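You operate a simulated robot arm through the tools that you are given. There is no shell and no other tool. Be economical: measure what you need, move in short steps, check, and stop when the job is done.

Carry out the task below with a simulated robot arm. There is one attempt and no reset: what you move stays moved.

TASK
Open the right drawer of the test bench, fetch the wax ring from the top of the board stand and set it in the inside the right drawer of the test bench and shut the drawer again. Take the green tin and put it on top of the black filter. Take the tube from the ledge of the winders and leave it in the inside of the hopper. Turn the winder two length knob to 6 km. Turn the winder one tension knob to 25 cN. Take the green roller from the top of the service table and put it on top of the purple filter. Pull the winder two gate open. The order is free.
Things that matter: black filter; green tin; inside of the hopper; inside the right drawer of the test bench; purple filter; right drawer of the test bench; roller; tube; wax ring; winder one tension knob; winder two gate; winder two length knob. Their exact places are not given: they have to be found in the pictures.

The check looks at the end state, three seconds after you hand in, the way a careful person would. Anything else that was tipped, shoved, dropped, spilled or broken makes it a failure.

THE ROBOT
A 7-joint arm with a two-finger gripper on a trunk, on a base that drives. Base frame: it is fixed to the floor where the robot stands at the start and does not move with it; the origin is under the middle of the robot, x ahead of it, y to its left, z up. Lengths are in mm, angles in degrees, forces in N, time in s.
With the tool pointing down near the work surface it reaches from about 340 to 760 mm from the robot's upright axis, wherever it stands. Its first joint turns from -143.0 to 143.0 degrees. Places, roughly: black filter (7x7x5 cm) [-4000, -4800, 400]; green tin [-4000, -5000, 500]; inside of the hopper [-4100, -1400, 900]; inside the right drawer of the test bench [800, -200, 800]; purple filter (7x7x5 cm) [-5400, -3900, 800]; right drawer of the test bench [700, -200, 800]; roller [-5500, -4250, 750]; tube (3x3x23 cm) [-4000, -5400, 500]; wax ring (4x4x4 cm) [-1600, -3700, 800]; winder one tension knob [-4100, -6100, 800]; winder two gate [-4100, -5800, 800]; winder two length knob [-4100, -5600, 900]. Payload 2.45 kg.
The TCP is the grasp point between the finger pads, 26 mm short of the fingertips. In the tool frame z runs along the fingers and y along their closing line. The gripper opens to 96 mm. The gripper's body begins 69 mm behind the TCP.
Orientation is told as [roll, pitch, yaw] about the base's x, y, z axes, in that order, counted from this pose: with the fingers straight down and closing along the base's y, the tool's x points along the base's -x, its y along +y and its z along -z.

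THE INTERFACE
- The arm moves only by the tool nudge_tool. Its argument "series" is a list of rows, each a list of 7 numbers: the shift along the tool's x, y, z in mm, then the turn, a rotation vector about the tool's x, y, z in degrees, then the finger opening in mm, from 0 to 96. In form: [[dx, dy, dz, wx, wy, wz, gripper], ...]. A call has 1 to 20 rows; each row shifts and turns the commanded pose from where the row before left it, along the tool's axes as they then stand. Rows are played at 5 a second. More than 50 mm and 8.6 degrees between two rows, or a gripper value outside its range, and nothing of the call is played. A pose out of reach is approached as far as the arm can. The call stops where the force on the tool passes 40 N (or 10 N more than at its start, if that is more) or the arm is blocked; 0.2 s more then pass. Each finger halts on what it meets, pressing with about 39 N; the grip force reading is that of the motor and also rises with nothing between the fingers. The clock runs only during rows and for 0.2 s after the last one: add rows that do not move to give the fingers time. It gives the time, the measured TCP pose, the force on the tool (base axes), the opening and the grip force at its end, in the units of the frame above (readings bear some noise), with the torque about the TCP (base axes, N m) and any sound that the robot's microphone picked up.
- Cameras (640 x 400 px; columns grow to the right, rows downward): "scene" is now at [30.1, 149.8, 1384.6]; the picture's right is [-0.36, -0.93, 0.00], its down [-0.60, 0.23, -0.76] and it looks along [0.71, -0.27, -0.64] (base axes); focal length 274 px, centre (320, 200). "wrist" rides on the gripper at [82, 3, -98] in the tool frame; the picture's right is [-0.04, 1.00, 0.00], its down [-0.73, -0.03, -0.68] and it looks along [-0.68, -0.03, 0.73] (tool axes); focal length 256 px, centre (320, 200).
- get_image(camera): a new picture of that camera. The clock stands still meanwhile.
- lift_body(by): slides the trunk up (or, below 0, down) by that many mm; the arm and the scene camera ride with it, the base frame stays. It gives what a move gives, with no picture.
- roll_base(legs): drives the robot by 1 to 6 legs, each [ahead, turn to the left] in mm and degrees, along the robot's own axes; the way and the turn of a leg run together, so that a leg with both is an arc; at most 1500 mm and 180 degrees a leg. The arm and the cameras ride along, it lands a little off, and it stops where it bumps. It gives what a move gives.
- pan_tilt(pan, tilt): turns the head with the scene camera to pan (to the left, within 155 degrees either way) and tilt (down, from -29 to 69), counted from straight ahead of the robot. It gives what a move gives.
- locate(camera, pixels): for up to 12 pixels [column, row] of the newest picture of that camera ("zoom" is the newest enlarged one), the place [x, y, z] in the base frame of the surface seen there, good to about 3 mm. The clock stands still meanwhile.
- close_up(camera, box): a new picture of the part [left, top, right, bottom] of that camera's present view, enlarged. The clock stands still meanwhile.
- close_job(): hands the job in; it is judged then, once.

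Keep the steps short. Do not move on a guess: measure, check each grasp and each placing, and mend mistakes. In all there are 131 turns and 144 pictures (those below and enlarged ones count). Leave the gripper open and the arm clear of the work at the hand-in unless told otherwise, and finish with a single line.

The tools are called after "Call:" by a JSON object that holds its "name" and its "arguments". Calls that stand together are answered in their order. nudge_tool: Moves the arm, as the interface text tells. Its arguments: {"type":"object","properties":{"series":{"type":"array","items":{"type":"array","items":{"type":"number"}}}},"required":["series"]} The other tools are called the same way: lift_body (by) slides the trunk up or down; roll_base (legs) drives the base; pan_tilt (pan, tilt) turns the head that bears the scene camera; get_image (camera) takes a picture; locate (camera, pixels) gives the place of the surface under pixels of a picture; close_up (camera, box) takes an enlarged picture of a part of a camera's view; close_job () hands the job in.

At the start:

```text
time_s: 0.0
tool_pos: [468.6, -394.9, 1048.6]
tool_rot: [0.0, 0.0, 0.0]
ft_force: [0.0, 0.3, 0.1]
torque: [-0.04, -0.01, -0.02]
opening: 96.0
grip_force: 0.1
trunk travel left (down, up): [-425.0, 215.0]
robot x, y, heading: [-0.9, 0.6, -0.1]
head pan, tilt: [-21.0, 40.1]
```

scene: 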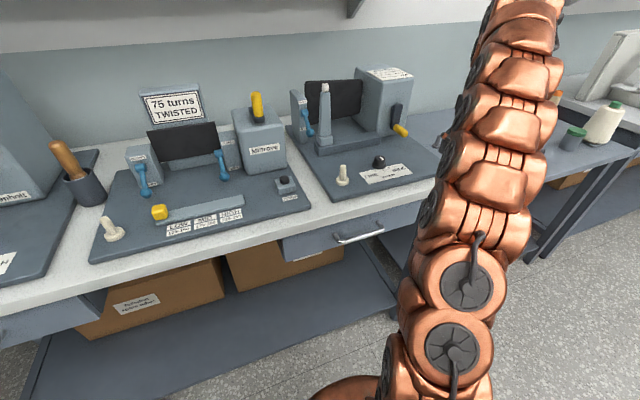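
wrist: 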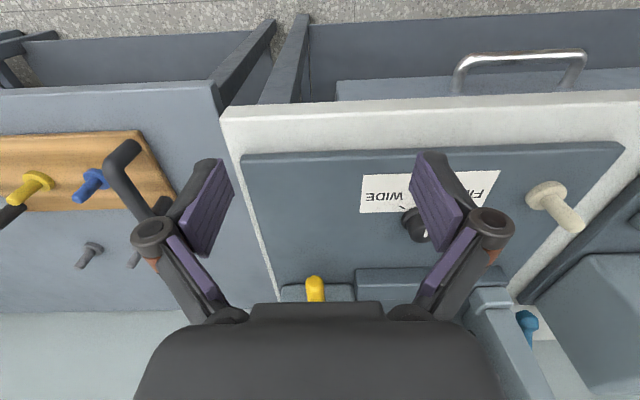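

I see the drawer handle near scene pixel (358,232). I measure it and the drawer front.

Call:
{"name": "locate", "arguments": {"camera": "scene", "pixels": [[337, 241], [358, 236], [383, 230], [330, 235], [300, 250], [380, 215], [345, 218]]}}

Call:
{"name": "close_up", "arguments": {"camera": "scene", "box": [260, 180, 420, 280]}}

Call:
{"name": "locate", "arguments": {"camera": "wrist", "pixels": [[460, 65], [520, 55], [580, 55], [458, 85], [575, 85], [420, 115], [400, 85]]}}

```text
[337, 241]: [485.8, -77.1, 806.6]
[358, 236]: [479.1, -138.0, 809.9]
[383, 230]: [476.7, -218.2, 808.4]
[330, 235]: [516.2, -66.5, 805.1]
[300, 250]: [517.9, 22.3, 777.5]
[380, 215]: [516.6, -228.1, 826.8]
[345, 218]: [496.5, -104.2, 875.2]
```

```text
4.00 times, centred on (340, 230) of scene
```

zoom: 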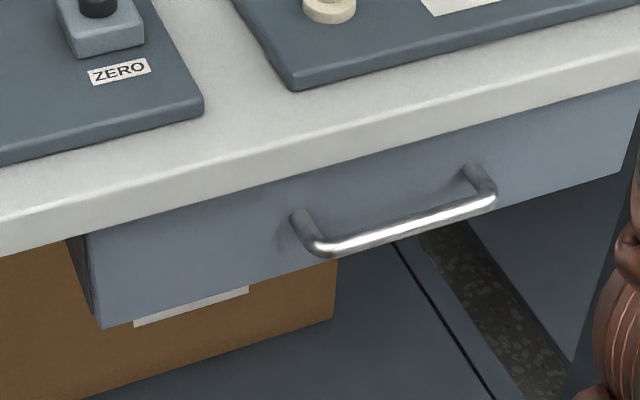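

```text
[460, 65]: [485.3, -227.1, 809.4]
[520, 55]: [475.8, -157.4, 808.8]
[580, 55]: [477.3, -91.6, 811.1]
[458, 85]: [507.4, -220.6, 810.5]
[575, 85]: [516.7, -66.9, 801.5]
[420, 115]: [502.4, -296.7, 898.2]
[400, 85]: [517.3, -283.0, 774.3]
```

Handle bar is at x≈478, y −77…−222, z≈808. Before moving I survey the room with the head.

Call:
{"name": "pan_tilt", "arguments": {"pan": -90, "tilt": 20}}

Call:
{"name": "get_image", "arguments": {"camera": "scene"}}

Call:
{"name": "pan_tilt", "arguments": {"pan": -145, "tilt": 15}}

Call:
{"name": "get_image", "arguments": {"camera": "scene"}}

Call:
{"name": "pan_tilt", "arguments": {"pan": 150, "tilt": 15}}

Call:
{"name": "get_image", "arguments": {"camera": "scene"}}

```text
time_s: 1.4
tool_pos: [469.4, -395.6, 1046.9]
tool_rot: [0.0, 0.0, 0.0]
ft_force: [0.5, 0.7, -0.3]
torque: [-0.02, 0.0, 0.01]
opening: 95.9
grip_force: 0.1
trunk travel left (down, up): [-425.0, 215.0]
robot x, y, heading: [0.7, -1.2, 0.1]
head pan, tilt: [-90.0, 20.0]
```

```text
140 pictures are left
```

scene: 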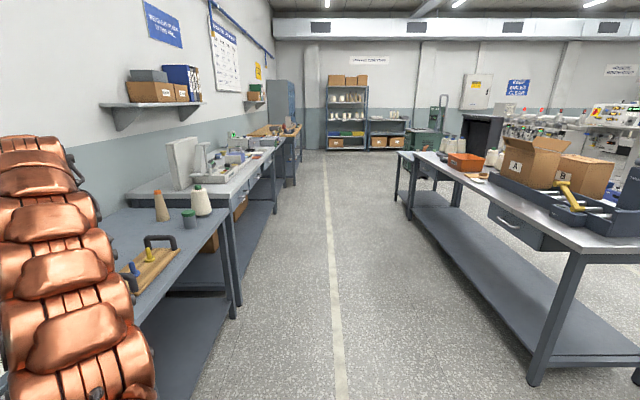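

```text
time_s: 2.6
tool_pos: [468.8, -395.0, 1048.4]
tool_rot: [0.0, 0.0, 0.0]
ft_force: [0.9, 0.1, -0.4]
torque: [0.01, 0.03, 0.0]
opening: 95.7
grip_force: 0.1
trunk travel left (down, up): [-425.0, 215.0]
robot x, y, heading: [3.6, -1.4, 0.2]
head pan, tilt: [-145.0, 15.0]
```

```text
139 pictures are left
```

scene: 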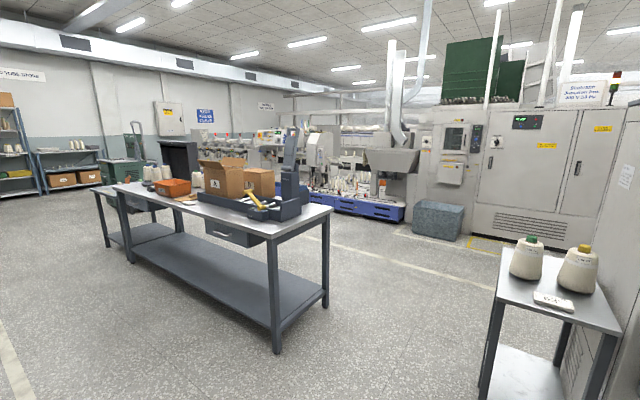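

```text
time_s: 6.7
tool_pos: [469.3, -395.1, 1047.9]
tool_rot: [0.0, 0.0, 0.0]
ft_force: [-0.2, 0.4, 0.1]
torque: [0.0, -0.01, -0.02]
opening: 96.2
grip_force: 0.1
trunk travel left (down, up): [-425.0, 215.0]
robot x, y, heading: [-0.8, 1.8, 0.3]
head pan, tilt: [150.0, 15.0]
```

```text
138 pictures are left
```

scene: 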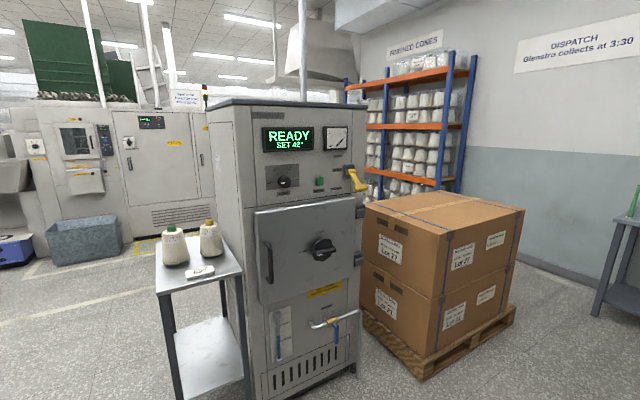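

I measure the obstacles behind, then back off 250 mm to gain room for a horizontal grip on the handle.

Call:
{"name": "locate", "arguments": {"camera": "scene", "pixels": [[262, 395], [358, 368], [420, 378], [515, 310], [178, 395], [240, 290]]}}

Call:
{"name": "roll_base", "arguments": {"legs": [[-250, 0]]}}

Call:
{"name": "nudge_tool", "arguments": {"series": [[0, 0, 0, 0, -8.2, 0, 96], [0, 0, 0, 0, -8.2, 0, 96], [0, 0, 0, 0, -8.2, 0, 96], [0, 0, 0, 0, -8.2, 0, 96], [0, 0, 0, 0, -8.2, 0, 96], [0, 0, 0, 0, -8.2, 0, 96], [0, 0, 0, 0, -8.2, 0, 96], [0, 0, 0, 0, -8.2, 0, 96], [0, 0, 0, 0, -8.2, 0, 96], [0, 0, 0, 0, -8.2, 0, 96], [0, 0, 0, 0, -8, 0, 96], [0, 0, 0, 0, 0, 0, 96]]}}

```text
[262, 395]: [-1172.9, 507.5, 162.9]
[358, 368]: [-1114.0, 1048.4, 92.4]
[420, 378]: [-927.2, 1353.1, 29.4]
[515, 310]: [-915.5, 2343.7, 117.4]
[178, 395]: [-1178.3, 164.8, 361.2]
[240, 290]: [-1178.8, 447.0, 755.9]
```

```text
time_s: 8.5
tool_pos: [221.3, -394.4, 1048.2]
tool_rot: [0.0, 0.0, 0.0]
ft_force: [0.3, -0.1, -0.2]
torque: [0.02, -0.03, -0.01]
opening: 96.1
grip_force: 0.1
trunk travel left (down, up): [-425.0, 215.0]
robot x, y, heading: [-246.0, 1.3, 0.1]
head pan, tilt: [150.0, 15.0]
```

```text
time_s: 11.1
tool_pos: [221.0, -394.5, 1046.7]
tool_rot: [91.2, -89.9, -91.3]
ft_force: [-0.4, -0.1, -0.4]
torque: [0.0, -0.01, -0.02]
opening: 95.8
grip_force: 0.0
trunk travel left (down, up): [-425.0, 215.0]
robot x, y, heading: [-245.4, -3.2, -0.0]
head pan, tilt: [150.0, 15.0]
```

Tool is horizontal. Now roll it 90° so the fingers close vertically, then lower in front of the handle.

Call:
{"name": "nudge_tool", "arguments": {"series": [[0, 0, 0, 0, 0, 8.2, 96], [0, 0, 0, 0, 0, 8.2, 96], [0, 0, 0, 0, 0, 8.2, 96], [0, 0, 0, 0, 0, 8.2, 96], [0, 0, 0, 0, 0, 8.2, 96], [0, 0, 0, 0, 0, 8.2, 96], [0, 0, 0, 0, 0, 8.2, 96], [0, 0, 0, 0, 0, 8.2, 96], [0, 0, 0, 0, 0, 8.2, 96], [0, 0, 0, 0, 0, 8.2, 96], [0, 0, 0, 0, 0, 8, 96], [40, -40, 0, 0, 0, 0, 96], [40, -40, 0, 0, 0, 0, 96], [40, -40, 0, 0, 0, 0, 96], [40, -40, 0, 0, 0, 0, 96], [40, -40, 0, 0, 0, 0, 96], [44, -39, 0, 0, 0, 0, 96], [0, 0, 0, 0, 0, 0, 96]]}}

Call:
{"name": "pan_tilt", "arguments": {"pan": -12, "tilt": 45}}

Call:
{"name": "get_image", "arguments": {"camera": "scene"}}

Call:
{"name": "get_image", "arguments": {"camera": "wrist"}}

```text
refused: row 12 steps farther than a row can; nothing moved
```

```text
time_s: 13.6
tool_pos: [221.8, -393.9, 1048.1]
tool_rot: [2.6, -89.9, -2.6]
ft_force: [-1.3, 0.5, -0.4]
torque: [0.01, 0.01, 0.0]
opening: 96.2
grip_force: 0.1
trunk travel left (down, up): [-425.0, 215.0]
robot x, y, heading: [-247.1, -2.1, -0.1]
head pan, tilt: [-12.0, 45.0]
```

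```text
137 pictures are left
```

scene: 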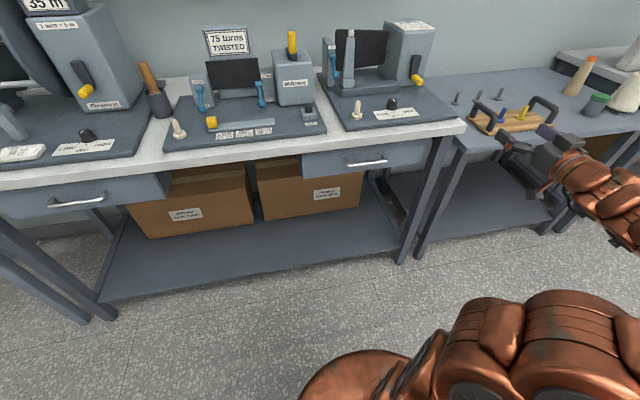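

```text
136 pictures are left
```

wrist: 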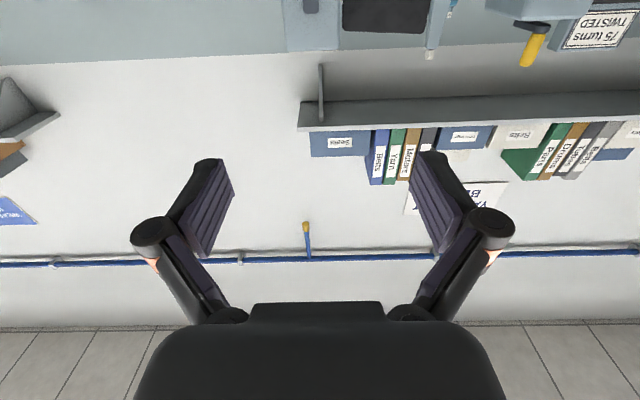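

The per-row limit is 50 mm total. I redo it with smaller rows.

Call:
{"name": "nudge_tool", "arguments": {"series": [[0, 0, 0, 0, 0, 8.2, 96], [0, 0, 0, 0, 0, 8.2, 96], [0, 0, 0, 0, 0, 8.2, 96], [0, 0, 0, 0, 0, 8.2, 96], [0, 0, 0, 0, 0, 8.2, 96], [0, 0, 0, 0, 0, 8.2, 96], [0, 0, 0, 0, 0, 8.2, 96], [0, 0, 0, 0, 0, 8.2, 96], [0, 0, 0, 0, 0, 8.2, 96], [0, 0, 0, 0, 0, 8.2, 96], [0, 0, 0, 0, 0, 8, 96], [34, -34, 0, 0, 0, 0, 96], [34, -34, 0, 0, 0, 0, 96], [34, -34, 0, 0, 0, 0, 96], [34, -34, 0, 0, 0, 0, 96], [34, -34, 0, 0, 0, 0, 96], [34, -34, 0, 0, 0, 0, 96], [34, -34, 0, 0, 0, 0, 96], [0, 0, 40, 0, 0, 0, 96], [0, 0, 40, 0, 0, 0, 96]]}}

Call:
{"name": "get_image", "arguments": {"camera": "scene"}}

Call:
{"name": "get_image", "arguments": {"camera": "wrist"}}

```text
time_s: 17.8
tool_pos: [358.0, -255.5, 797.4]
tool_rot: [90.1, -0.1, -90.1]
ft_force: [-1.1, 0.4, 0.7]
torque: [0.01, 0.03, 0.02]
opening: 95.9
grip_force: 0.1
out of reach, approached as far as the arm can: row 14, 15, 16, 17, 18
trunk travel left (down, up): [-425.0, 215.0]
robot x, y, heading: [-249.6, -0.3, -0.2]
head pan, tilt: [-12.0, 45.0]
```

```text
135 pictures are left
```

scene: 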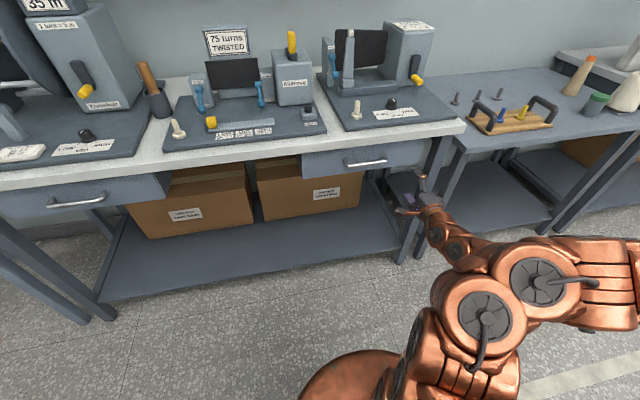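

```text
134 pictures are left
```

wrist: 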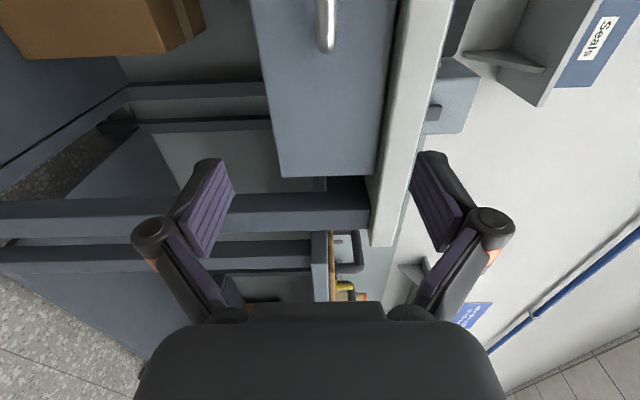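

Some rows were cut off as too close; the tool is at y −255, z 797. I move +105 in y and +10 up and look.

Call:
{"name": "nudge_tool", "arguments": {"series": [[35, 4, 0, 0, 0, 0, 96], [35, 4, 0, 0, 0, 0, 96], [35, 3, 0, 0, 0, 0, 96], [0, 0, 0, 0, 0, 0, 96]]}}

Call:
{"name": "get_image", "arguments": {"camera": "wrist"}}

Call:
{"name": "get_image", "arguments": {"camera": "scene"}}

```text
time_s: 18.8
tool_pos: [368.9, -170.3, 811.9]
tool_rot: [90.0, 0.0, -89.9]
ft_force: [0.0, 0.1, 0.1]
torque: [-0.03, 0.02, 0.01]
opening: 95.9
grip_force: 0.0
out of reach, approached as far as the arm can: row 3
trunk travel left (down, up): [-425.0, 215.0]
robot x, y, heading: [-249.5, -0.5, 0.1]
head pan, tilt: [-12.0, 45.0]
```

```text
133 pictures are left
```

wrist: 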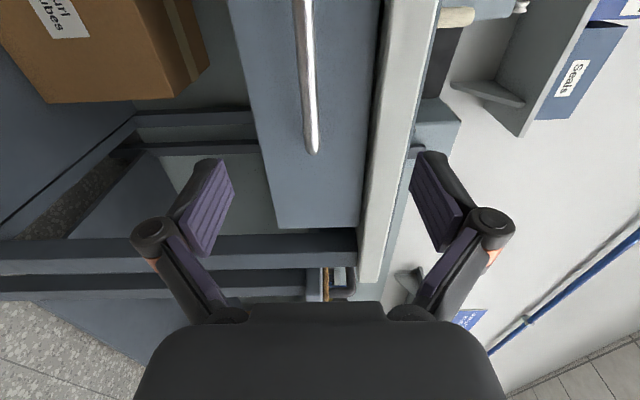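

```text
132 pictures are left
```

scene: 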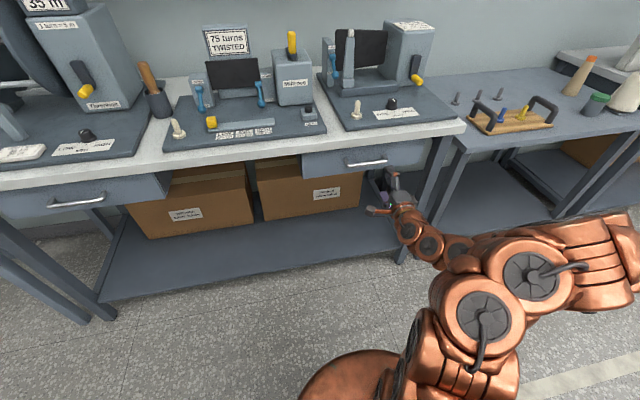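

The arm is at its near limit, so I back off another 120 mm and extend, re-measuring the handle.

Call:
{"name": "locate", "arguments": {"camera": "wrist", "pixels": [[307, 50], [310, 100], [313, 145], [270, 120], [370, 120]]}}

Call:
{"name": "roll_base", "arguments": {"legs": [[-120, 0]]}}

Call:
{"name": "nudge_tool", "arguments": {"series": [[10, -2, 40, 0, 0, 0, 60], [10, -2, 40, 0, 0, 0, 60], [0, 0, 40, 0, 0, 0, 60], [0, 0, 40, 0, 0, 0, 60], [0, 0, 0, 0, 0, 0, 60]]}}

Call:
{"name": "get_image", "arguments": {"camera": "wrist"}}

Call:
{"name": "get_image", "arguments": {"camera": "scene"}}

```text
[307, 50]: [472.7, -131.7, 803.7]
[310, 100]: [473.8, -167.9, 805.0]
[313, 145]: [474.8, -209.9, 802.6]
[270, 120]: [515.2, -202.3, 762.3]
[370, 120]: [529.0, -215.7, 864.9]
```

```text
time_s: 20.0
tool_pos: [248.0, -171.6, 811.8]
tool_rot: [90.0, -0.1, -90.1]
ft_force: [0.9, -0.1, -0.6]
torque: [-0.01, -0.02, -0.02]
opening: 96.2
grip_force: 0.1
trunk travel left (down, up): [-425.0, 215.0]
robot x, y, heading: [-367.1, 0.2, -0.1]
head pan, tilt: [-12.0, 45.0]
```

```text
time_s: 21.2
tool_pos: [410.7, -151.1, 807.2]
tool_rot: [89.9, 0.0, -90.0]
ft_force: [0.2, -0.6, 1.2]
torque: [0.01, 0.02, 0.02]
opening: 60.0
grip_force: 0.2
trunk travel left (down, up): [-425.0, 215.0]
robot x, y, heading: [-365.1, -0.7, -0.3]
head pan, tilt: [-12.0, 45.0]
```

```text
131 pictures are left
```

wrist: 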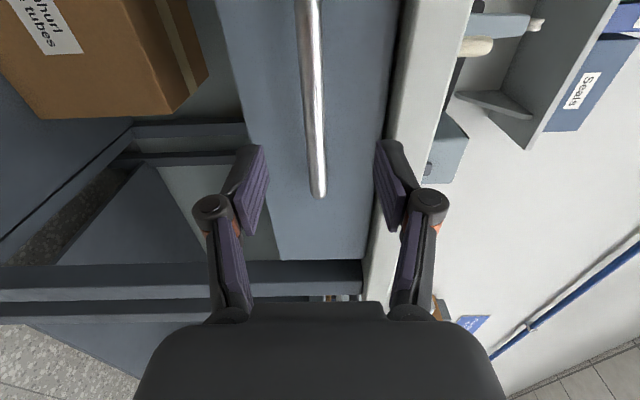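

```text
130 pictures are left
```

scene: 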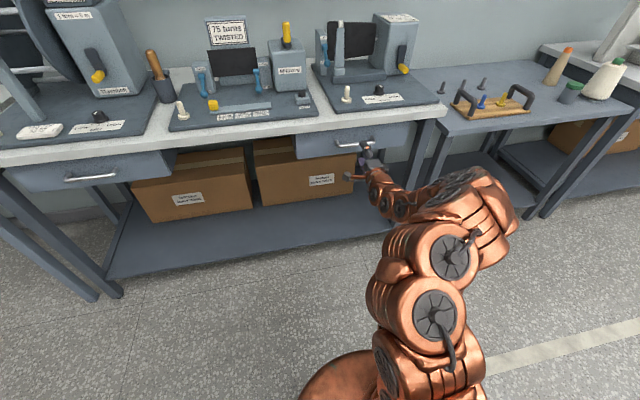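

Handle is centred between the fingers (bar z≈804, x≈475). Advance 65 mm and close.

Call:
{"name": "nudge_tool", "arguments": {"series": [[0, -3, 33, 0, 0, 0, 50], [0, 0, 32, 0, 0, 0, 50], [0, 0, 0, 0, 0, 0, 50], [0, 0, 0, 0, 0, 0, 0], [0, 0, 0, 0, 0, 0, 0], [0, 0, 0, 0, 0, 0, 0], [0, 0, 0, 0, 0, 0, 0]]}}

Call:
{"name": "get_image", "arguments": {"camera": "wrist"}}

```text
time_s: 22.8
tool_pos: [474.0, -152.7, 803.9]
tool_rot: [89.8, 0.0, -90.1]
ft_force: [-0.8, 0.7, -8.0]
torque: [0.05, 0.04, 0.0]
opening: 13.7
grip_force: 40.3
trunk travel left (down, up): [-425.0, 215.0]
robot x, y, heading: [-369.9, 0.8, -0.2]
head pan, tilt: [-12.0, 45.0]
```

```text
129 pictures are left
```

wrist: 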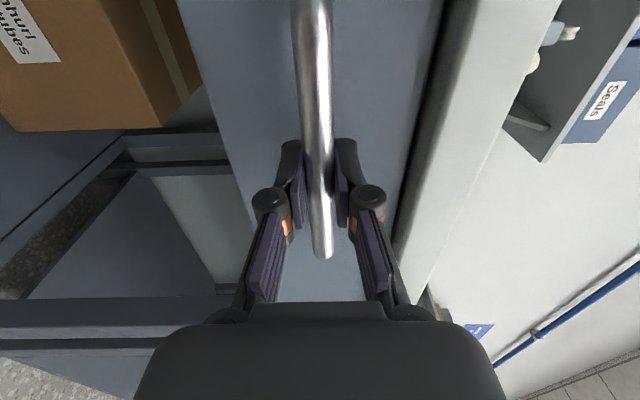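

Gripped (opening 13.7). Now pull by driving back 220 mm.

Call:
{"name": "roll_base", "arguments": {"legs": [[-120, 0]]}}

Call:
{"name": "roll_base", "arguments": {"legs": [[-100, 0]]}}

Call:
{"name": "get_image", "arguments": {"camera": "scene"}}

```text
time_s: 24.0
tool_pos: [351.9, -152.7, 804.0]
tool_rot: [89.9, 0.1, -90.1]
ft_force: [-0.7, -15.5, -13.2]
torque: [-0.11, 0.12, -0.85]
opening: 13.9
grip_force: 40.5
trunk travel left (down, up): [-425.0, 215.0]
robot x, y, heading: [-488.8, -0.5, 0.0]
head pan, tilt: [-12.0, 45.0]
```

```text
time_s: 25.2
tool_pos: [251.8, -152.4, 803.6]
tool_rot: [89.9, 0.1, -90.1]
ft_force: [-0.8, -5.1, -6.8]
torque: [-0.08, 0.07, -0.25]
opening: 13.9
grip_force: 39.8
trunk travel left (down, up): [-425.0, 215.0]
robot x, y, heading: [-589.0, -1.5, -0.2]
head pan, tilt: [-12.0, 45.0]
```

```text
128 pictures are left
```

scene: 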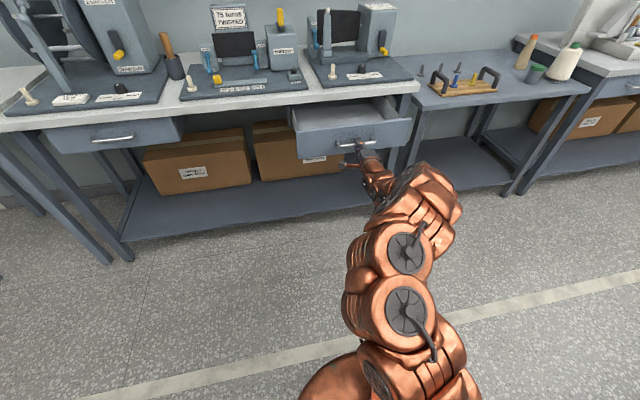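

Drawer is open ~222 mm. Release, retract, rise and turn the tool downward again.

Call:
{"name": "nudge_tool", "arguments": {"series": [[0, 0, 0, 0, 0, 0, 60], [0, 0, 0, 0, 0, 0, 60], [0, 0, -40, 0, 0, 0, 60], [0, 0, -40, 0, 0, 0, 60], [-30, 20, -30, 0, 0, 0, 60], [-30, 30, -20, 0, 0, 0, 60], [-30, 40, 0, 0, 0, 0, 60], [-30, 40, 0, 0, 0, 0, 60], [-30, 40, 0, 0, 0, 0, 60], [-30, 40, 0, 0, 0, 0, 60]]}}

Call:
{"name": "nudge_tool", "arguments": {"series": [[0, 0, 0, 0, 0, -8.2, 60], [0, 0, 0, 0, 0, -8.2, 60], [0, 0, 0, 0, 0, -8.2, 60], [0, 0, 0, 0, 0, -8.2, 60], [0, 0, 0, 0, 0, -8.2, 60], [0, 0, 0, 0, 0, -8.2, 60], [0, 0, 0, 0, 0, -8.2, 60], [0, 0, 0, 0, 0, -8.2, 60], [0, 0, 0, 0, 0, -8.2, 60], [0, 0, 0, 0, 0, -8.2, 60], [0, 0, 0, 0, 0, -8, 60]]}}

Call:
{"name": "nudge_tool", "arguments": {"series": [[0, 0, 0, 0, 8.2, 0, 60], [0, 0, 0, 0, 8.2, 0, 60], [0, 0, 0, 0, 8.2, 0, 60], [0, 0, 0, 0, 8.2, 0, 60], [0, 0, 0, 0, 8.2, 0, 60], [0, 0, 0, 0, 8.2, 0, 60], [0, 0, 0, 0, 8.2, 0, 60], [0, 0, 0, 0, 8.2, 0, 60], [0, 0, 0, 0, 8.2, 0, 60], [0, 0, 0, 0, 8.2, 0, 60], [0, 0, 0, 0, 8, 0, 60], [0, 0, 0, 0, 0, 0, 60]]}}

Call:
{"name": "pan_tilt", "arguments": {"pan": -5, "tilt": 35}}

Call:
{"name": "get_image", "arguments": {"camera": "scene"}}

Call:
{"name": "pan_tilt", "arguments": {"pan": -125, "tilt": 15}}

Call:
{"name": "get_image", "arguments": {"camera": "scene"}}

```text
time_s: 27.4
tool_pos: [120.8, -331.0, 1016.0]
tool_rot: [89.8, 0.0, -90.0]
ft_force: [-0.4, 0.1, -0.5]
torque: [0.0, 0.01, 0.01]
opening: 60.0
grip_force: 0.0
trunk travel left (down, up): [-425.0, 215.0]
robot x, y, heading: [-592.4, 0.2, 0.1]
head pan, tilt: [-12.0, 45.0]
```

```text
time_s: 29.8
tool_pos: [119.6, -332.7, 1014.1]
tool_rot: [-40.5, -89.9, 40.3]
ft_force: [0.3, -0.2, -0.5]
torque: [0.0, -0.02, 0.01]
opening: 60.0
grip_force: 0.1
trunk travel left (down, up): [-425.0, 215.0]
robot x, y, heading: [-587.8, -1.2, 0.2]
head pan, tilt: [-12.0, 45.0]
```

```text
time_s: 32.4
tool_pos: [105.8, -332.9, 1009.0]
tool_rot: [0.0, -18.9, -0.2]
ft_force: [-0.6, 0.6, 0.7]
torque: [0.0, -0.03, 0.02]
opening: 59.9
grip_force: 0.1
out of reach, approached as far as the arm can: row 9, 10, 11
trunk travel left (down, up): [-425.0, 215.0]
robot x, y, heading: [-590.5, 0.1, -0.0]
head pan, tilt: [-12.0, 45.0]
```

```text
time_s: 33.1
tool_pos: [106.4, -333.4, 1007.9]
tool_rot: [0.0, -18.9, 0.0]
ft_force: [0.0, -0.6, 0.1]
torque: [0.0, 0.03, 0.02]
opening: 59.9
grip_force: 0.1
trunk travel left (down, up): [-425.0, 215.0]
robot x, y, heading: [-592.2, -2.2, -0.0]
head pan, tilt: [-5.0, 35.0]
```

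```text
127 pictures are left
```

scene: 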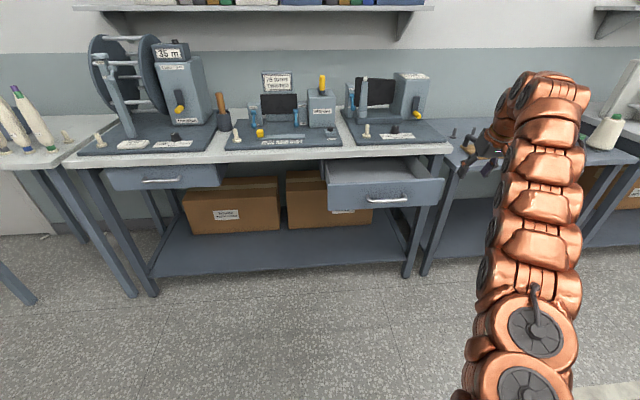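

```text
time_s: 35.1
tool_pos: [105.4, -332.4, 1008.1]
tool_rot: [0.0, -19.0, -0.2]
ft_force: [0.3, 0.0, -0.6]
torque: [0.01, 0.03, 0.0]
opening: 60.1
grip_force: 0.0
trunk travel left (down, up): [-425.0, 215.0]
robot x, y, heading: [-588.5, -0.9, 0.0]
head pan, tilt: [-125.0, 15.0]
```

```text
126 pictures are left
```

scene: 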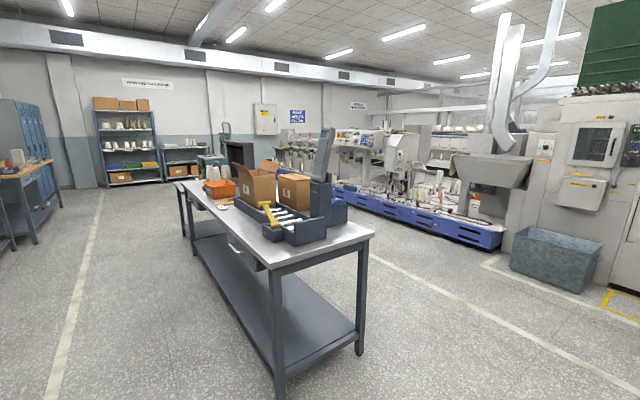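

I locate landmarks: island table, dark stand beyond it, winder front, hopper.

Call:
{"name": "locate", "arguments": {"camera": "scene", "pixels": [[240, 150], [272, 265], [372, 235], [178, 181], [280, 385], [360, 352], [187, 230], [325, 150], [260, 210], [490, 160], [225, 160], [205, 160]]}}

Call:
{"name": "close_up", "arguments": {"camera": "scene", "box": [160, 110, 320, 210]}}

Call:
{"name": "close_up", "arguments": {"camera": "scene", "box": [280, 110, 540, 272]}}

```text
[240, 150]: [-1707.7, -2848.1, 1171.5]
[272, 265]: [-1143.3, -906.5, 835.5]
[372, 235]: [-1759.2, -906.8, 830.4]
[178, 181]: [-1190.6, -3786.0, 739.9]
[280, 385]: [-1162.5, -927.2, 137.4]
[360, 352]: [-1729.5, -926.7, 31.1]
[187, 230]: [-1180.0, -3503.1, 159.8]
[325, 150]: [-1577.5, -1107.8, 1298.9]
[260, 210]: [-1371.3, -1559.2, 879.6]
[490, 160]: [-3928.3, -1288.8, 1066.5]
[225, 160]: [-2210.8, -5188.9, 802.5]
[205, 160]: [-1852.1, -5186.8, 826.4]
```

```text
4.00 times, centred on (240, 160) of scene
```

zoom: 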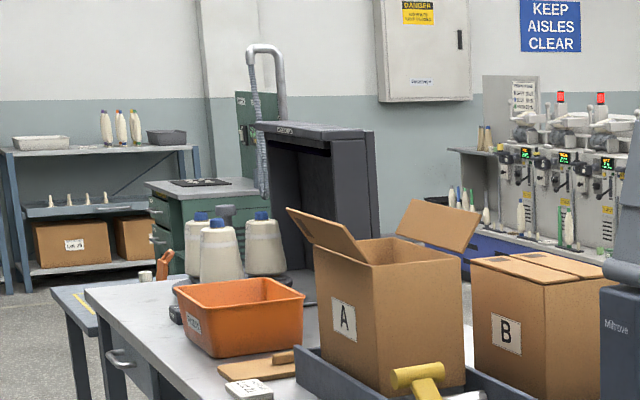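

```text
2.46 times, centred on (410, 191) of scene
```

zoom: 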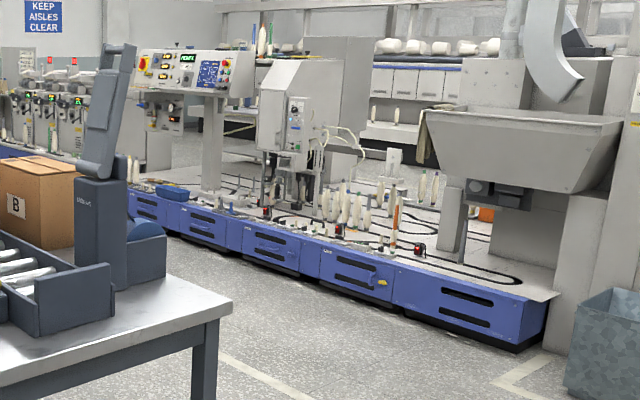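

Second low table lies at y −3500…−3900. I turn right 90°, and drive down the aisle to about y = −3300, then look.

Call:
{"name": "roll_base", "arguments": {"legs": [[0, -90], [1200, 0], [1200, 0], [900, 0]]}}

Call:
{"name": "pan_tilt", "arguments": {"pan": -75, "tilt": 30}}

Call:
{"name": "get_image", "arguments": {"camera": "scene"}}

Call:
{"name": "pan_tilt", "arguments": {"pan": -25, "tilt": 25}}

Call:
{"name": "get_image", "arguments": {"camera": "scene"}}

```text
time_s: 55.2
tool_pos: [-968.5, -4015.5, 1008.7]
tool_rot: [0.1, -18.8, -91.3]
ft_force: [0.2, -0.7, 0.2]
torque: [-0.02, 0.01, 0.0]
opening: 60.2
grip_force: 0.0
trunk travel left (down, up): [-425.0, 215.0]
robot x, y, heading: [-621.1, -3327.4, -91.4]
head pan, tilt: [-125.0, 15.0]
```

```text
time_s: 56.4
tool_pos: [-968.7, -4013.9, 1008.5]
tool_rot: [0.0, -18.8, -91.5]
ft_force: [0.5, -0.2, 0.0]
torque: [-0.01, 0.01, 0.02]
opening: 60.0
grip_force: 0.1
trunk travel left (down, up): [-425.0, 215.0]
robot x, y, heading: [-620.7, -3332.5, -91.4]
head pan, tilt: [-75.0, 30.0]
```

```text
123 pictures are left
```

scene: 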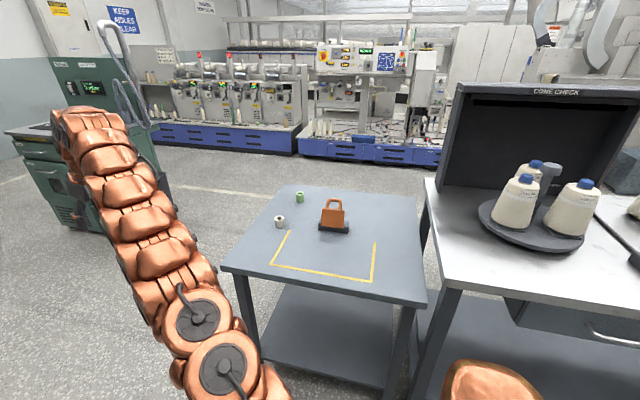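

```text
time_s: 57.5
tool_pos: [-969.3, -4014.4, 1008.6]
tool_rot: [-0.1, -18.8, -91.4]
ft_force: [0.5, 0.2, 0.6]
torque: [0.01, 0.02, -0.02]
opening: 60.0
grip_force: 0.0
trunk travel left (down, up): [-425.0, 215.0]
robot x, y, heading: [-619.3, -3329.8, -91.5]
head pan, tilt: [-25.0, 25.0]
```

```text
122 pictures are left
```

scene: 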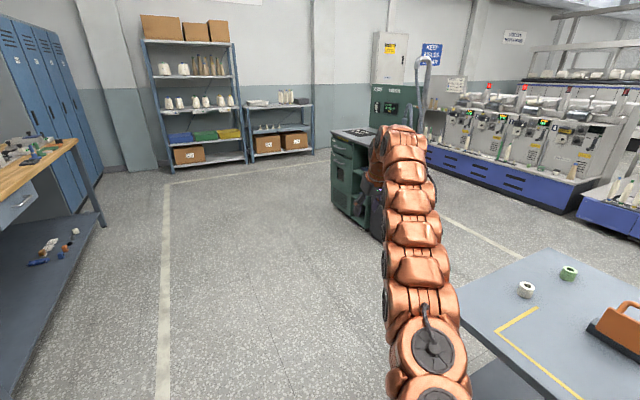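

I see two ring-like items on a small table, white (527,290) and green (569,272), plus an orange thing on a dark stand. I measure and zoom.

Call:
{"name": "locate", "arguments": {"camera": "scene", "pixels": [[527, 288], [569, 271], [620, 325], [540, 250], [625, 312], [600, 345], [458, 292], [500, 335]]}}

Call:
{"name": "pan_tilt", "arguments": {"pan": -62, "tilt": 35}}

Call:
{"name": "close_up", "arguments": {"camera": "scene", "box": [230, 100, 470, 250]}}

```text
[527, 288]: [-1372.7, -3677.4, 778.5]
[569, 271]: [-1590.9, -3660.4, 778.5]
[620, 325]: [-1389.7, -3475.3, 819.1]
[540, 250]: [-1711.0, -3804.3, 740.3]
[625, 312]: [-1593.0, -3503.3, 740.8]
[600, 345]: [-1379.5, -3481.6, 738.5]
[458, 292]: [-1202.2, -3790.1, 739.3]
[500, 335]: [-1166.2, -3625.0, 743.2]
```

```text
time_s: 58.6
tool_pos: [-967.8, -4014.4, 1008.4]
tool_rot: [-0.1, -18.9, -91.5]
ft_force: [-0.2, -0.4, 0.1]
torque: [-0.02, -0.01, -0.01]
opening: 60.0
grip_force: 0.0
trunk travel left (down, up): [-425.0, 215.0]
robot x, y, heading: [-619.5, -3327.2, -91.2]
head pan, tilt: [-62.0, 35.0]
```

```text
2.67 times, centred on (350, 175) of scene
```

zoom: 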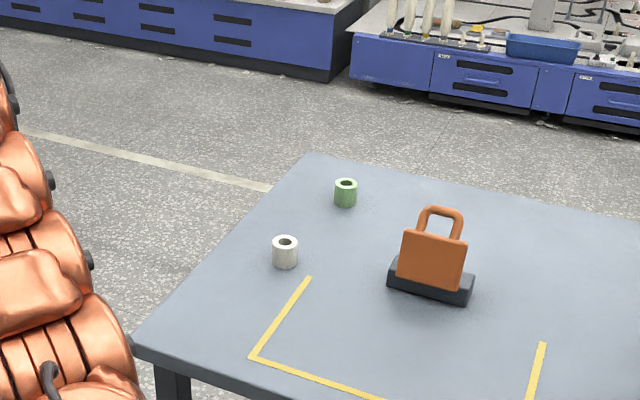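

The green ring at (−1591,−3665,778) matches the given place of the wax ring (−1600,−3700). I drive round to the table's far end at (−1600,−4320) facing it.

Call:
{"name": "roll_base", "arguments": {"legs": [[1000, 0], [0, -88.6], [960, 0], [0, -90]]}}

Call:
{"name": "pan_tilt", "arguments": {"pan": 0, "tilt": 45}}

Call:
{"name": "get_image", "arguments": {"camera": "scene"}}

```text
time_s: 75.9
tool_pos: [-1258.6, -3622.9, 1008.2]
tool_rot: [0.0, -18.9, 89.5]
ft_force: [-0.6, 0.4, 0.0]
torque: [0.0, 0.0, -0.03]
opening: 60.2
grip_force: 0.1
trunk travel left (down, up): [-425.0, 215.0]
robot x, y, heading: [-1593.5, -4319.9, 89.8]
head pan, tilt: [-62.0, 35.0]
```

```text
time_s: 77.2
tool_pos: [-1256.9, -3622.1, 1008.8]
tool_rot: [0.0, -18.9, 89.5]
ft_force: [-0.7, 0.4, -0.1]
torque: [0.03, 0.02, 0.03]
opening: 59.9
grip_force: 0.0
trunk travel left (down, up): [-425.0, 215.0]
robot x, y, heading: [-1594.3, -4318.2, 89.9]
head pan, tilt: [0.0, 45.0]
```

```text
120 pictures are left
```

scene: 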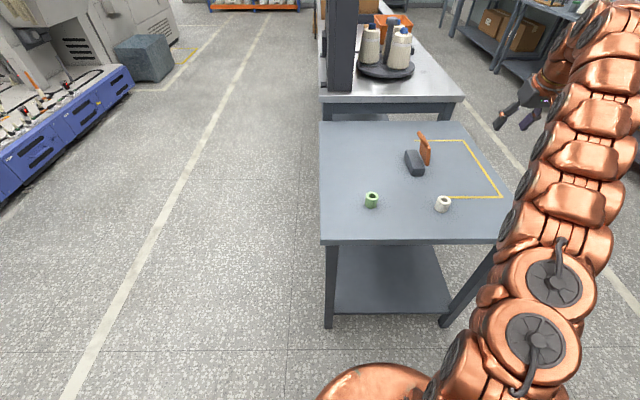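

Measure the ring, both sides of its rim.

Call:
{"name": "locate", "arguments": {"camera": "scene", "pixels": [[366, 196], [377, 196], [372, 201], [372, 193], [372, 205], [371, 214]]}}

Call:
{"name": "close_up", "arguments": {"camera": "scene", "box": [340, 175, 404, 215]}}

Call:
{"name": "nudge_tool", "arguments": {"series": [[0, 40, 0, 0, 6.3, 0, 70], [0, 40, 0, 0, 6.3, 0, 70], [0, 40, 0, 0, 6.3, 0, 70], [0, 45, 0, 0, 0, 0, 70], [0, 45, 0, 0, 0, 0, 70], [0, 45, 0, 0, 0, 0, 70], [0, 45, 0, 0, 0, 0, 70], [0, 35, 0, 0, 0, 0, 70], [0, 0, 40, 0, 0, 0, 70], [0, 0, 0, 0, 0, 0, 70]]}}

Call:
{"name": "get_image", "arguments": {"camera": "wrist"}}

```text
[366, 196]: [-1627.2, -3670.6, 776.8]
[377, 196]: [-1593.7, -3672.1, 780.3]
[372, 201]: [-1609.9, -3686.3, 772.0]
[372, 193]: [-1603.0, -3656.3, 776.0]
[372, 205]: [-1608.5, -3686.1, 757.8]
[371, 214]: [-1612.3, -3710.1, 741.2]
```

```text
10.00 times, centred on (372, 195) of scene
```

zoom: 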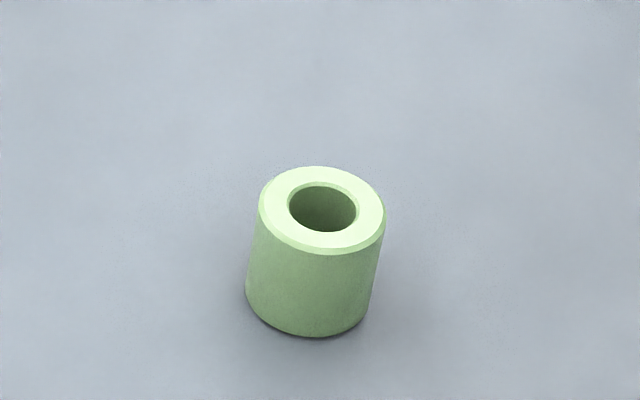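

```text
time_s: 79.4
tool_pos: [-1596.1, -3651.1, 924.3]
tool_rot: [0.0, 0.1, 89.5]
ft_force: [-0.4, 0.6, -0.6]
torque: [0.03, 0.02, 0.01]
opening: 70.0
grip_force: 0.0
out of reach, approached as far as the arm can: row 1, 3
trunk travel left (down, up): [-425.0, 215.0]
robot x, y, heading: [-1594.8, -4316.3, 89.8]
head pan, tilt: [0.0, 45.0]
```

```text
118 pictures are left
```

wrist: 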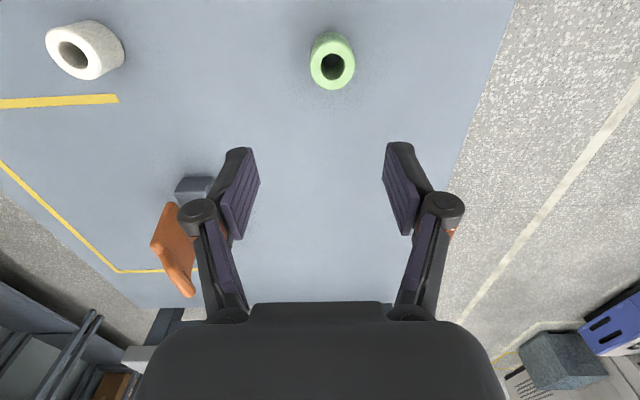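

Call:
{"name": "locate", "arguments": {"camera": "wrist", "pixels": [[332, 40], [332, 80], [316, 62], [350, 62], [310, 45], [355, 50]]}}

```text
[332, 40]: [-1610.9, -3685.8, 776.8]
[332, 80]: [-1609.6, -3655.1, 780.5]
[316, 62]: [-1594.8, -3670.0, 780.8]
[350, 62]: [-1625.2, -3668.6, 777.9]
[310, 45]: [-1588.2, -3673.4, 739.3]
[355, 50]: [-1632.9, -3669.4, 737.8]
```

Ring centre (−1610,−3670), top 779, table 740. Fingertips need z≥740, so TCP at 771. Align, descend, close.

Call:
{"name": "nudge_tool", "arguments": {"series": [[19, 14, 0, 0, 0, 0, 70], [0, 0, 40, 0, 0, 0, 70], [0, 0, 40, 0, 0, 0, 70], [0, 0, 40, 0, 0, 0, 70], [0, 0, 33, 0, 0, 0, 70], [0, 0, 0, 0, 0, 0, 70]]}}

Call:
{"name": "get_image", "arguments": {"camera": "wrist"}}

Call:
{"name": "nudge_tool", "arguments": {"series": [[0, 0, 0, 0, 0, 0, 0], [0, 0, 0, 0, 0, 0, 0], [0, 0, 0, 0, 0, 0, 0], [0, 0, 0, 0, 0, 0, 0], [0, 0, -40, 0, 0, 0, 0], [0, 0, -40, 0, 0, 0, 0], [0, 0, -40, 0, 0, 0, 0], [0, 0, 0, 0, 0, 0, 0]]}}

Call:
{"name": "get_image", "arguments": {"camera": "wrist"}}

```text
time_s: 80.8
tool_pos: [-1608.9, -3667.7, 771.3]
tool_rot: [0.1, -0.1, 89.6]
ft_force: [-0.1, 0.6, -0.1]
torque: [0.02, 0.0, -0.01]
opening: 69.9
grip_force: 0.0
trunk travel left (down, up): [-425.0, 215.0]
robot x, y, heading: [-1591.7, -4312.7, 89.8]
head pan, tilt: [0.0, 45.0]
```

```text
117 pictures are left
```

wrist: 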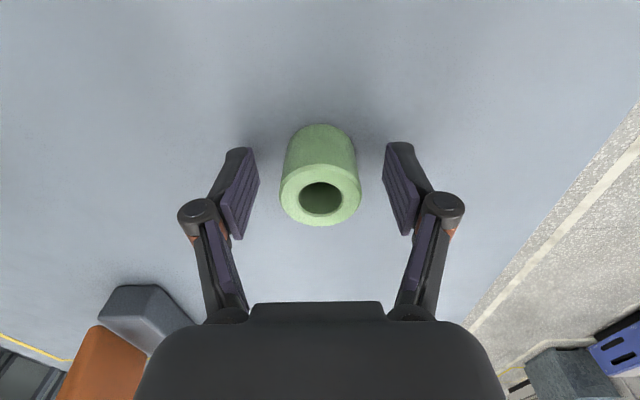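

```text
time_s: 82.6
tool_pos: [-1610.1, -3666.4, 893.6]
tool_rot: [-0.1, 0.0, 89.5]
ft_force: [-0.3, 0.2, -0.4]
torque: [-0.01, 0.01, 0.01]
opening: 38.8
grip_force: 39.0
trunk travel left (down, up): [-425.0, 215.0]
robot x, y, heading: [-1595.7, -4315.5, 89.4]
head pan, tilt: [0.0, 45.0]
```

```text
116 pictures are left
```

wrist: 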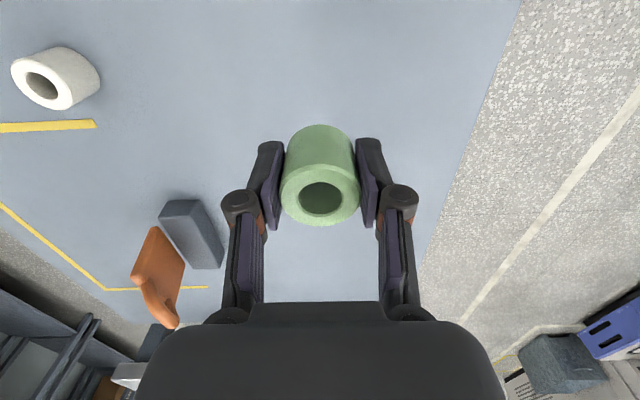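

Ring held (38.8). Lift the trunk 100 mm, then drive back to the bench.

Call:
{"name": "lift_body", "arguments": {"by": 100}}

Call:
{"name": "roll_base", "arguments": {"legs": [[0, -89.5], [1000, 0], [0, 90], [1400, 0], [1400, 0], [1350, 0]]}}

Call:
{"name": "roll_base", "arguments": {"legs": [[0, -90]]}}

Call:
{"name": "pan_tilt", "arguments": {"pan": 5, "tilt": 35}}

Call:
{"name": "get_image", "arguments": {"camera": "scene"}}

```text
time_s: 83.9
tool_pos: [-1611.3, -3666.1, 993.4]
tool_rot: [0.0, 0.1, 89.5]
ft_force: [-0.1, -0.4, 0.4]
torque: [0.03, 0.01, 0.01]
opening: 38.7
grip_force: 39.2
trunk travel left (down, up): [-525.0, 115.0]
robot x, y, heading: [-1597.5, -4311.8, 89.6]
head pan, tilt: [0.0, 45.0]
```

```text
time_s: 116.2
tool_pos: [-624.0, 490.5, 993.8]
tool_rot: [0.0, 0.1, 91.1]
ft_force: [-0.1, 0.0, 0.1]
torque: [-0.03, 0.01, 0.01]
opening: 38.4
grip_force: 38.7
trunk travel left (down, up): [-525.0, 115.0]
robot x, y, heading: [-588.4, -156.5, 91.2]
head pan, tilt: [0.0, 45.0]
```

```text
time_s: 120.5
tool_pos: [58.8, -129.8, 992.7]
tool_rot: [0.0, -0.1, 0.7]
ft_force: [-0.1, 0.0, -0.1]
torque: [-0.03, 0.01, 0.02]
opening: 38.9
grip_force: 39.0
trunk travel left (down, up): [-525.0, 115.0]
robot x, y, heading: [-589.6, -161.2, 0.8]
head pan, tilt: [0.0, 45.0]
```

```text
time_s: 121.2
tool_pos: [57.2, -130.0, 993.1]
tool_rot: [-0.1, 0.0, 0.7]
ft_force: [0.4, -0.4, -1.0]
torque: [0.04, -0.01, 0.05]
opening: 38.4
grip_force: 39.3
trunk travel left (down, up): [-525.0, 115.0]
robot x, y, heading: [-589.3, -155.0, 0.9]
head pan, tilt: [5.0, 35.0]
```

```text
115 pictures are left
```

scene: 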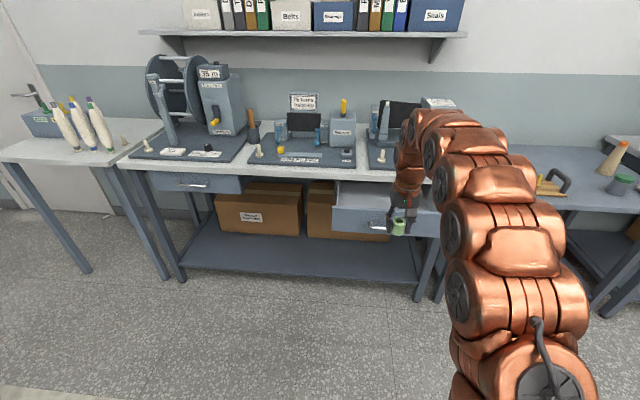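

Drive ahead 320 mm so the ring hangs over the open drawer.

Call:
{"name": "roll_base", "arguments": {"legs": [[320, 0]]}}

Call:
{"name": "get_image", "arguments": {"camera": "wrist"}}

Call:
{"name": "get_image", "arguments": {"camera": "scene"}}

```text
time_s: 123.3
tool_pos: [379.8, -134.2, 992.4]
tool_rot: [0.0, 0.0, 0.0]
ft_force: [-0.5, 0.4, 0.5]
torque: [0.02, 0.03, 0.03]
opening: 38.5
grip_force: 39.2
trunk travel left (down, up): [-525.0, 115.0]
robot x, y, heading: [-269.7, -156.1, 0.0]
head pan, tilt: [5.0, 35.0]
```

```text
114 pictures are left
```

wrist: 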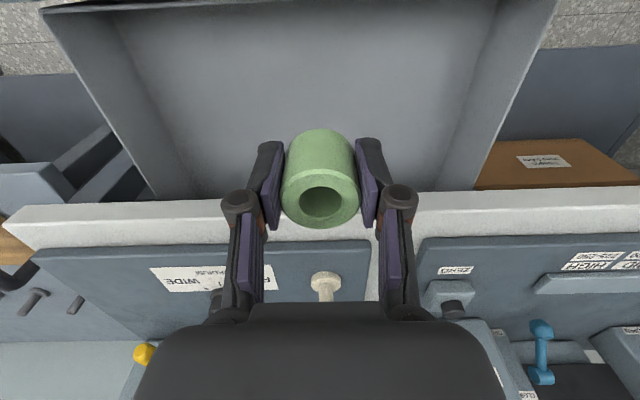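

```text
113 pictures are left
```

scene: 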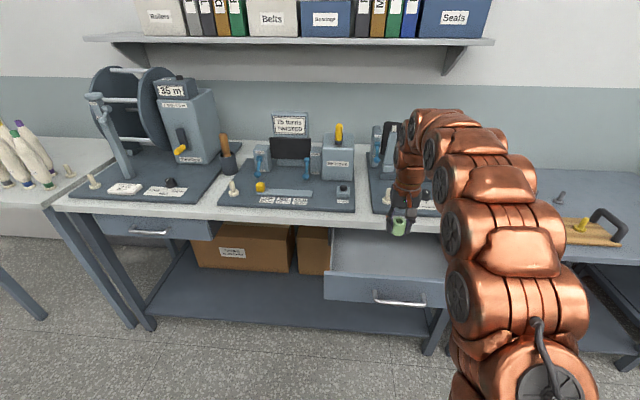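

Call:
{"name": "locate", "arguments": {"camera": "wrist", "pixels": [[300, 12], [300, 40], [200, 120], [450, 120], [320, 100], [240, 170], [100, 60], [520, 60], [300, 208]]}}

```text
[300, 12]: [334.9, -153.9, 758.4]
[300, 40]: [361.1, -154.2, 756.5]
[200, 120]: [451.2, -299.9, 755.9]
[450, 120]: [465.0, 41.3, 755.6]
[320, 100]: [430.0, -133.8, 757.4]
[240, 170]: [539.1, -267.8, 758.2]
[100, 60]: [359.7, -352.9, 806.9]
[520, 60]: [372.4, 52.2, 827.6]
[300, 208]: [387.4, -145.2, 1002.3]
```

Drawer floor z≈757. Shift 25 mm deeper and lower TCP to ~790, then release and rise.

Call:
{"name": "nudge_tool", "arguments": {"series": [[-25, 0, 0, 0, 0, 0, 30], [0, 0, 40, 0, 0, 0, 30], [0, 0, 40, 0, 0, 0, 30], [0, 0, 40, 0, 0, 0, 30], [0, 0, 40, 0, 0, 0, 30], [0, 0, 30, 0, 0, 0, 30], [0, 0, 10, 0, 0, 0, 30], [0, 0, 0, 0, 0, 0, 30]]}}

Call:
{"name": "get_image", "arguments": {"camera": "wrist"}}

```text
time_s: 125.1
tool_pos: [403.2, -133.4, 794.4]
tool_rot: [0.0, 0.0, -0.1]
ft_force: [0.8, 0.7, -0.6]
torque: [0.02, 0.04, -0.02]
opening: 38.2
grip_force: 39.4
trunk travel left (down, up): [-525.0, 115.0]
robot x, y, heading: [-268.3, -156.1, 0.0]
head pan, tilt: [5.0, 35.0]
```

```text
112 pictures are left
```

wrist: 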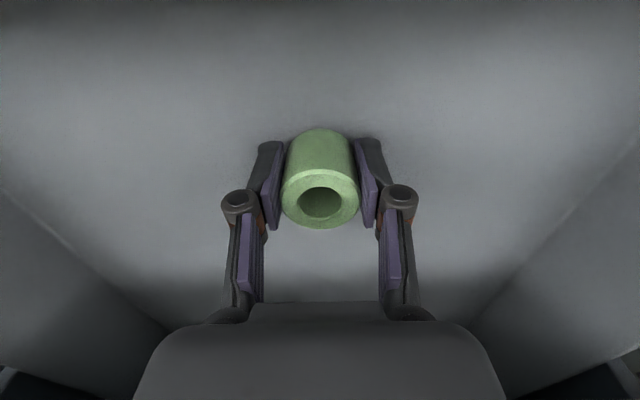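

Lower 6 mm more, release and rise.

Call:
{"name": "nudge_tool", "arguments": {"series": [[0, 0, 3, 0, 0, 0, 30], [0, 0, 3, 0, 0, 0, 30], [0, 0, 0, 0, 0, 0, 30], [0, 0, 0, 0, 0, 0, 60], [0, 0, 0, 0, 0, 0, 60], [0, 0, 0, 0, 0, 0, 60], [0, 0, -40, 0, 0, 0, 60], [0, 0, -40, 0, 0, 0, 60], [0, 0, -40, 0, 0, 0, 60], [0, 0, -40, 0, 0, 0, 60], [0, 0, -40, 0, 0, 0, 60]]}}

Call:
{"name": "get_image", "arguments": {"camera": "wrist"}}

```text
time_s: 127.5
tool_pos: [404.1, -133.5, 986.5]
tool_rot: [0.0, 0.0, 0.0]
ft_force: [-0.1, 0.1, 0.4]
torque: [-0.02, -0.02, 0.0]
opening: 59.8
grip_force: 0.0
trunk travel left (down, up): [-525.0, 115.0]
robot x, y, heading: [-267.6, -154.2, 0.4]
head pan, tilt: [5.0, 35.0]
```

```text
111 pictures are left
```

wrist: 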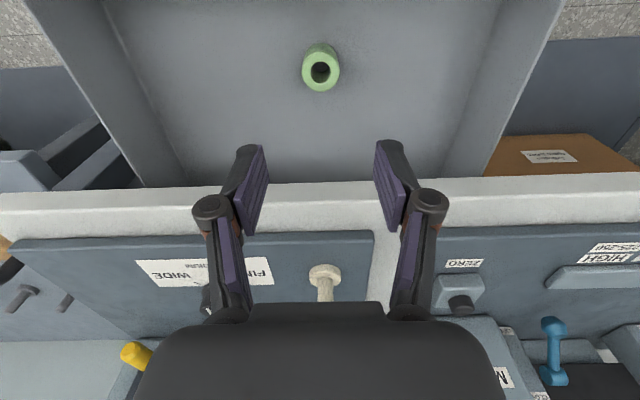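

Ring stands upright in the drawer. Back off 400 mm, turn the tool horizontal with vertical closing, and lower to handle height.

Call:
{"name": "roll_base", "arguments": {"legs": [[-450, 0]]}}

Call:
{"name": "nudge_tool", "arguments": {"series": [[0, 0, 0, 0, -8.2, 0, 60], [0, 0, 0, 0, -8.2, 0, 60], [0, 0, 0, 0, -8.2, 0, 60], [0, 0, 0, 0, -8.2, 0, 60], [0, 0, 0, 0, -8.2, 0, 60], [0, 0, 0, 0, -8.2, 0, 60], [0, 0, 0, 0, -8.2, 0, 60], [0, 0, 0, 0, -8.2, 0, 60], [0, 0, 0, 0, -8.2, 0, 60], [0, 0, 0, 0, -8.2, 0, 60], [0, 0, 0, 0, -8, 0, 60], [0, 0, 0, 0, 0, 0, 60]]}}

Call:
{"name": "nudge_tool", "arguments": {"series": [[0, 0, 0, 0, 0, 8.2, 60], [0, 0, 0, 0, 0, 8.2, 60], [0, 0, 0, 0, 0, 8.2, 60], [0, 0, 0, 0, 0, 8.2, 60], [0, 0, 0, 0, 0, 8.2, 60], [0, 0, 0, 0, 0, 8.2, 60], [0, 0, 0, 0, 0, 8.2, 60], [0, 0, 0, 0, 0, 8.2, 60], [0, 0, 0, 0, 0, 8.2, 60], [0, 0, 0, 0, 0, 8.2, 60], [0, 0, 0, 0, 0, 8, 60], [0, 0, 0, 0, 0, 0, 60]]}}

Call:
{"name": "lift_body", "arguments": {"by": -100}}

Call:
{"name": "get_image", "arguments": {"camera": "scene"}}

```text
time_s: 130.2
tool_pos: [-42.8, -137.9, 985.7]
tool_rot: [0.1, 0.0, -0.2]
ft_force: [-0.6, -0.1, 0.7]
torque: [-0.01, 0.02, 0.03]
opening: 59.9
grip_force: 0.1
trunk travel left (down, up): [-525.0, 115.0]
robot x, y, heading: [-720.4, -156.3, -0.2]
head pan, tilt: [5.0, 35.0]
```

```text
time_s: 132.8
tool_pos: [-32.0, -119.8, 1036.3]
tool_rot: [-175.1, -89.9, 174.6]
ft_force: [0.0, 0.6, -0.3]
torque: [-0.02, 0.04, 0.02]
opening: 60.0
grip_force: 0.0
out of reach, approached as far as the arm can: row 11
trunk travel left (down, up): [-525.0, 115.0]
robot x, y, heading: [-717.5, -156.5, -0.3]
head pan, tilt: [5.0, 35.0]
```

```text
time_s: 135.4
tool_pos: [-31.5, -119.8, 1037.0]
tool_rot: [90.0, 0.0, -90.3]
ft_force: [0.7, -0.2, -0.4]
torque: [-0.01, -0.02, 0.0]
opening: 60.0
grip_force: 0.0
trunk travel left (down, up): [-525.0, 115.0]
robot x, y, heading: [-717.1, -155.9, -0.1]
head pan, tilt: [5.0, 35.0]
```

```text
time_s: 136.8
tool_pos: [-31.3, -119.8, 936.0]
tool_rot: [90.0, -0.1, -90.3]
ft_force: [-0.1, 0.0, -0.2]
torque: [0.0, 0.02, -0.01]
opening: 60.0
grip_force: 0.1
trunk travel left (down, up): [-425.0, 215.0]
robot x, y, heading: [-718.8, -153.6, 0.0]
head pan, tilt: [5.0, 35.0]
```

```text
110 pictures are left
```

scene: 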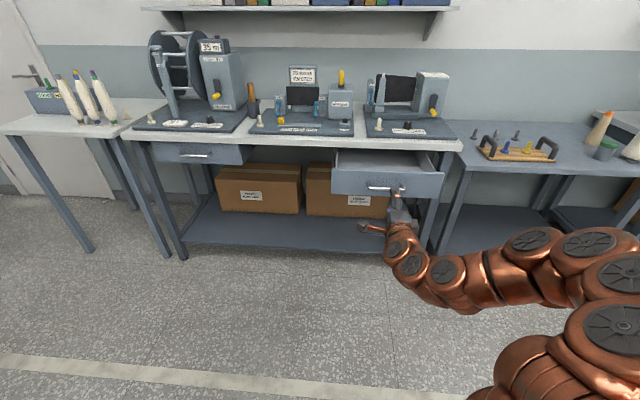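

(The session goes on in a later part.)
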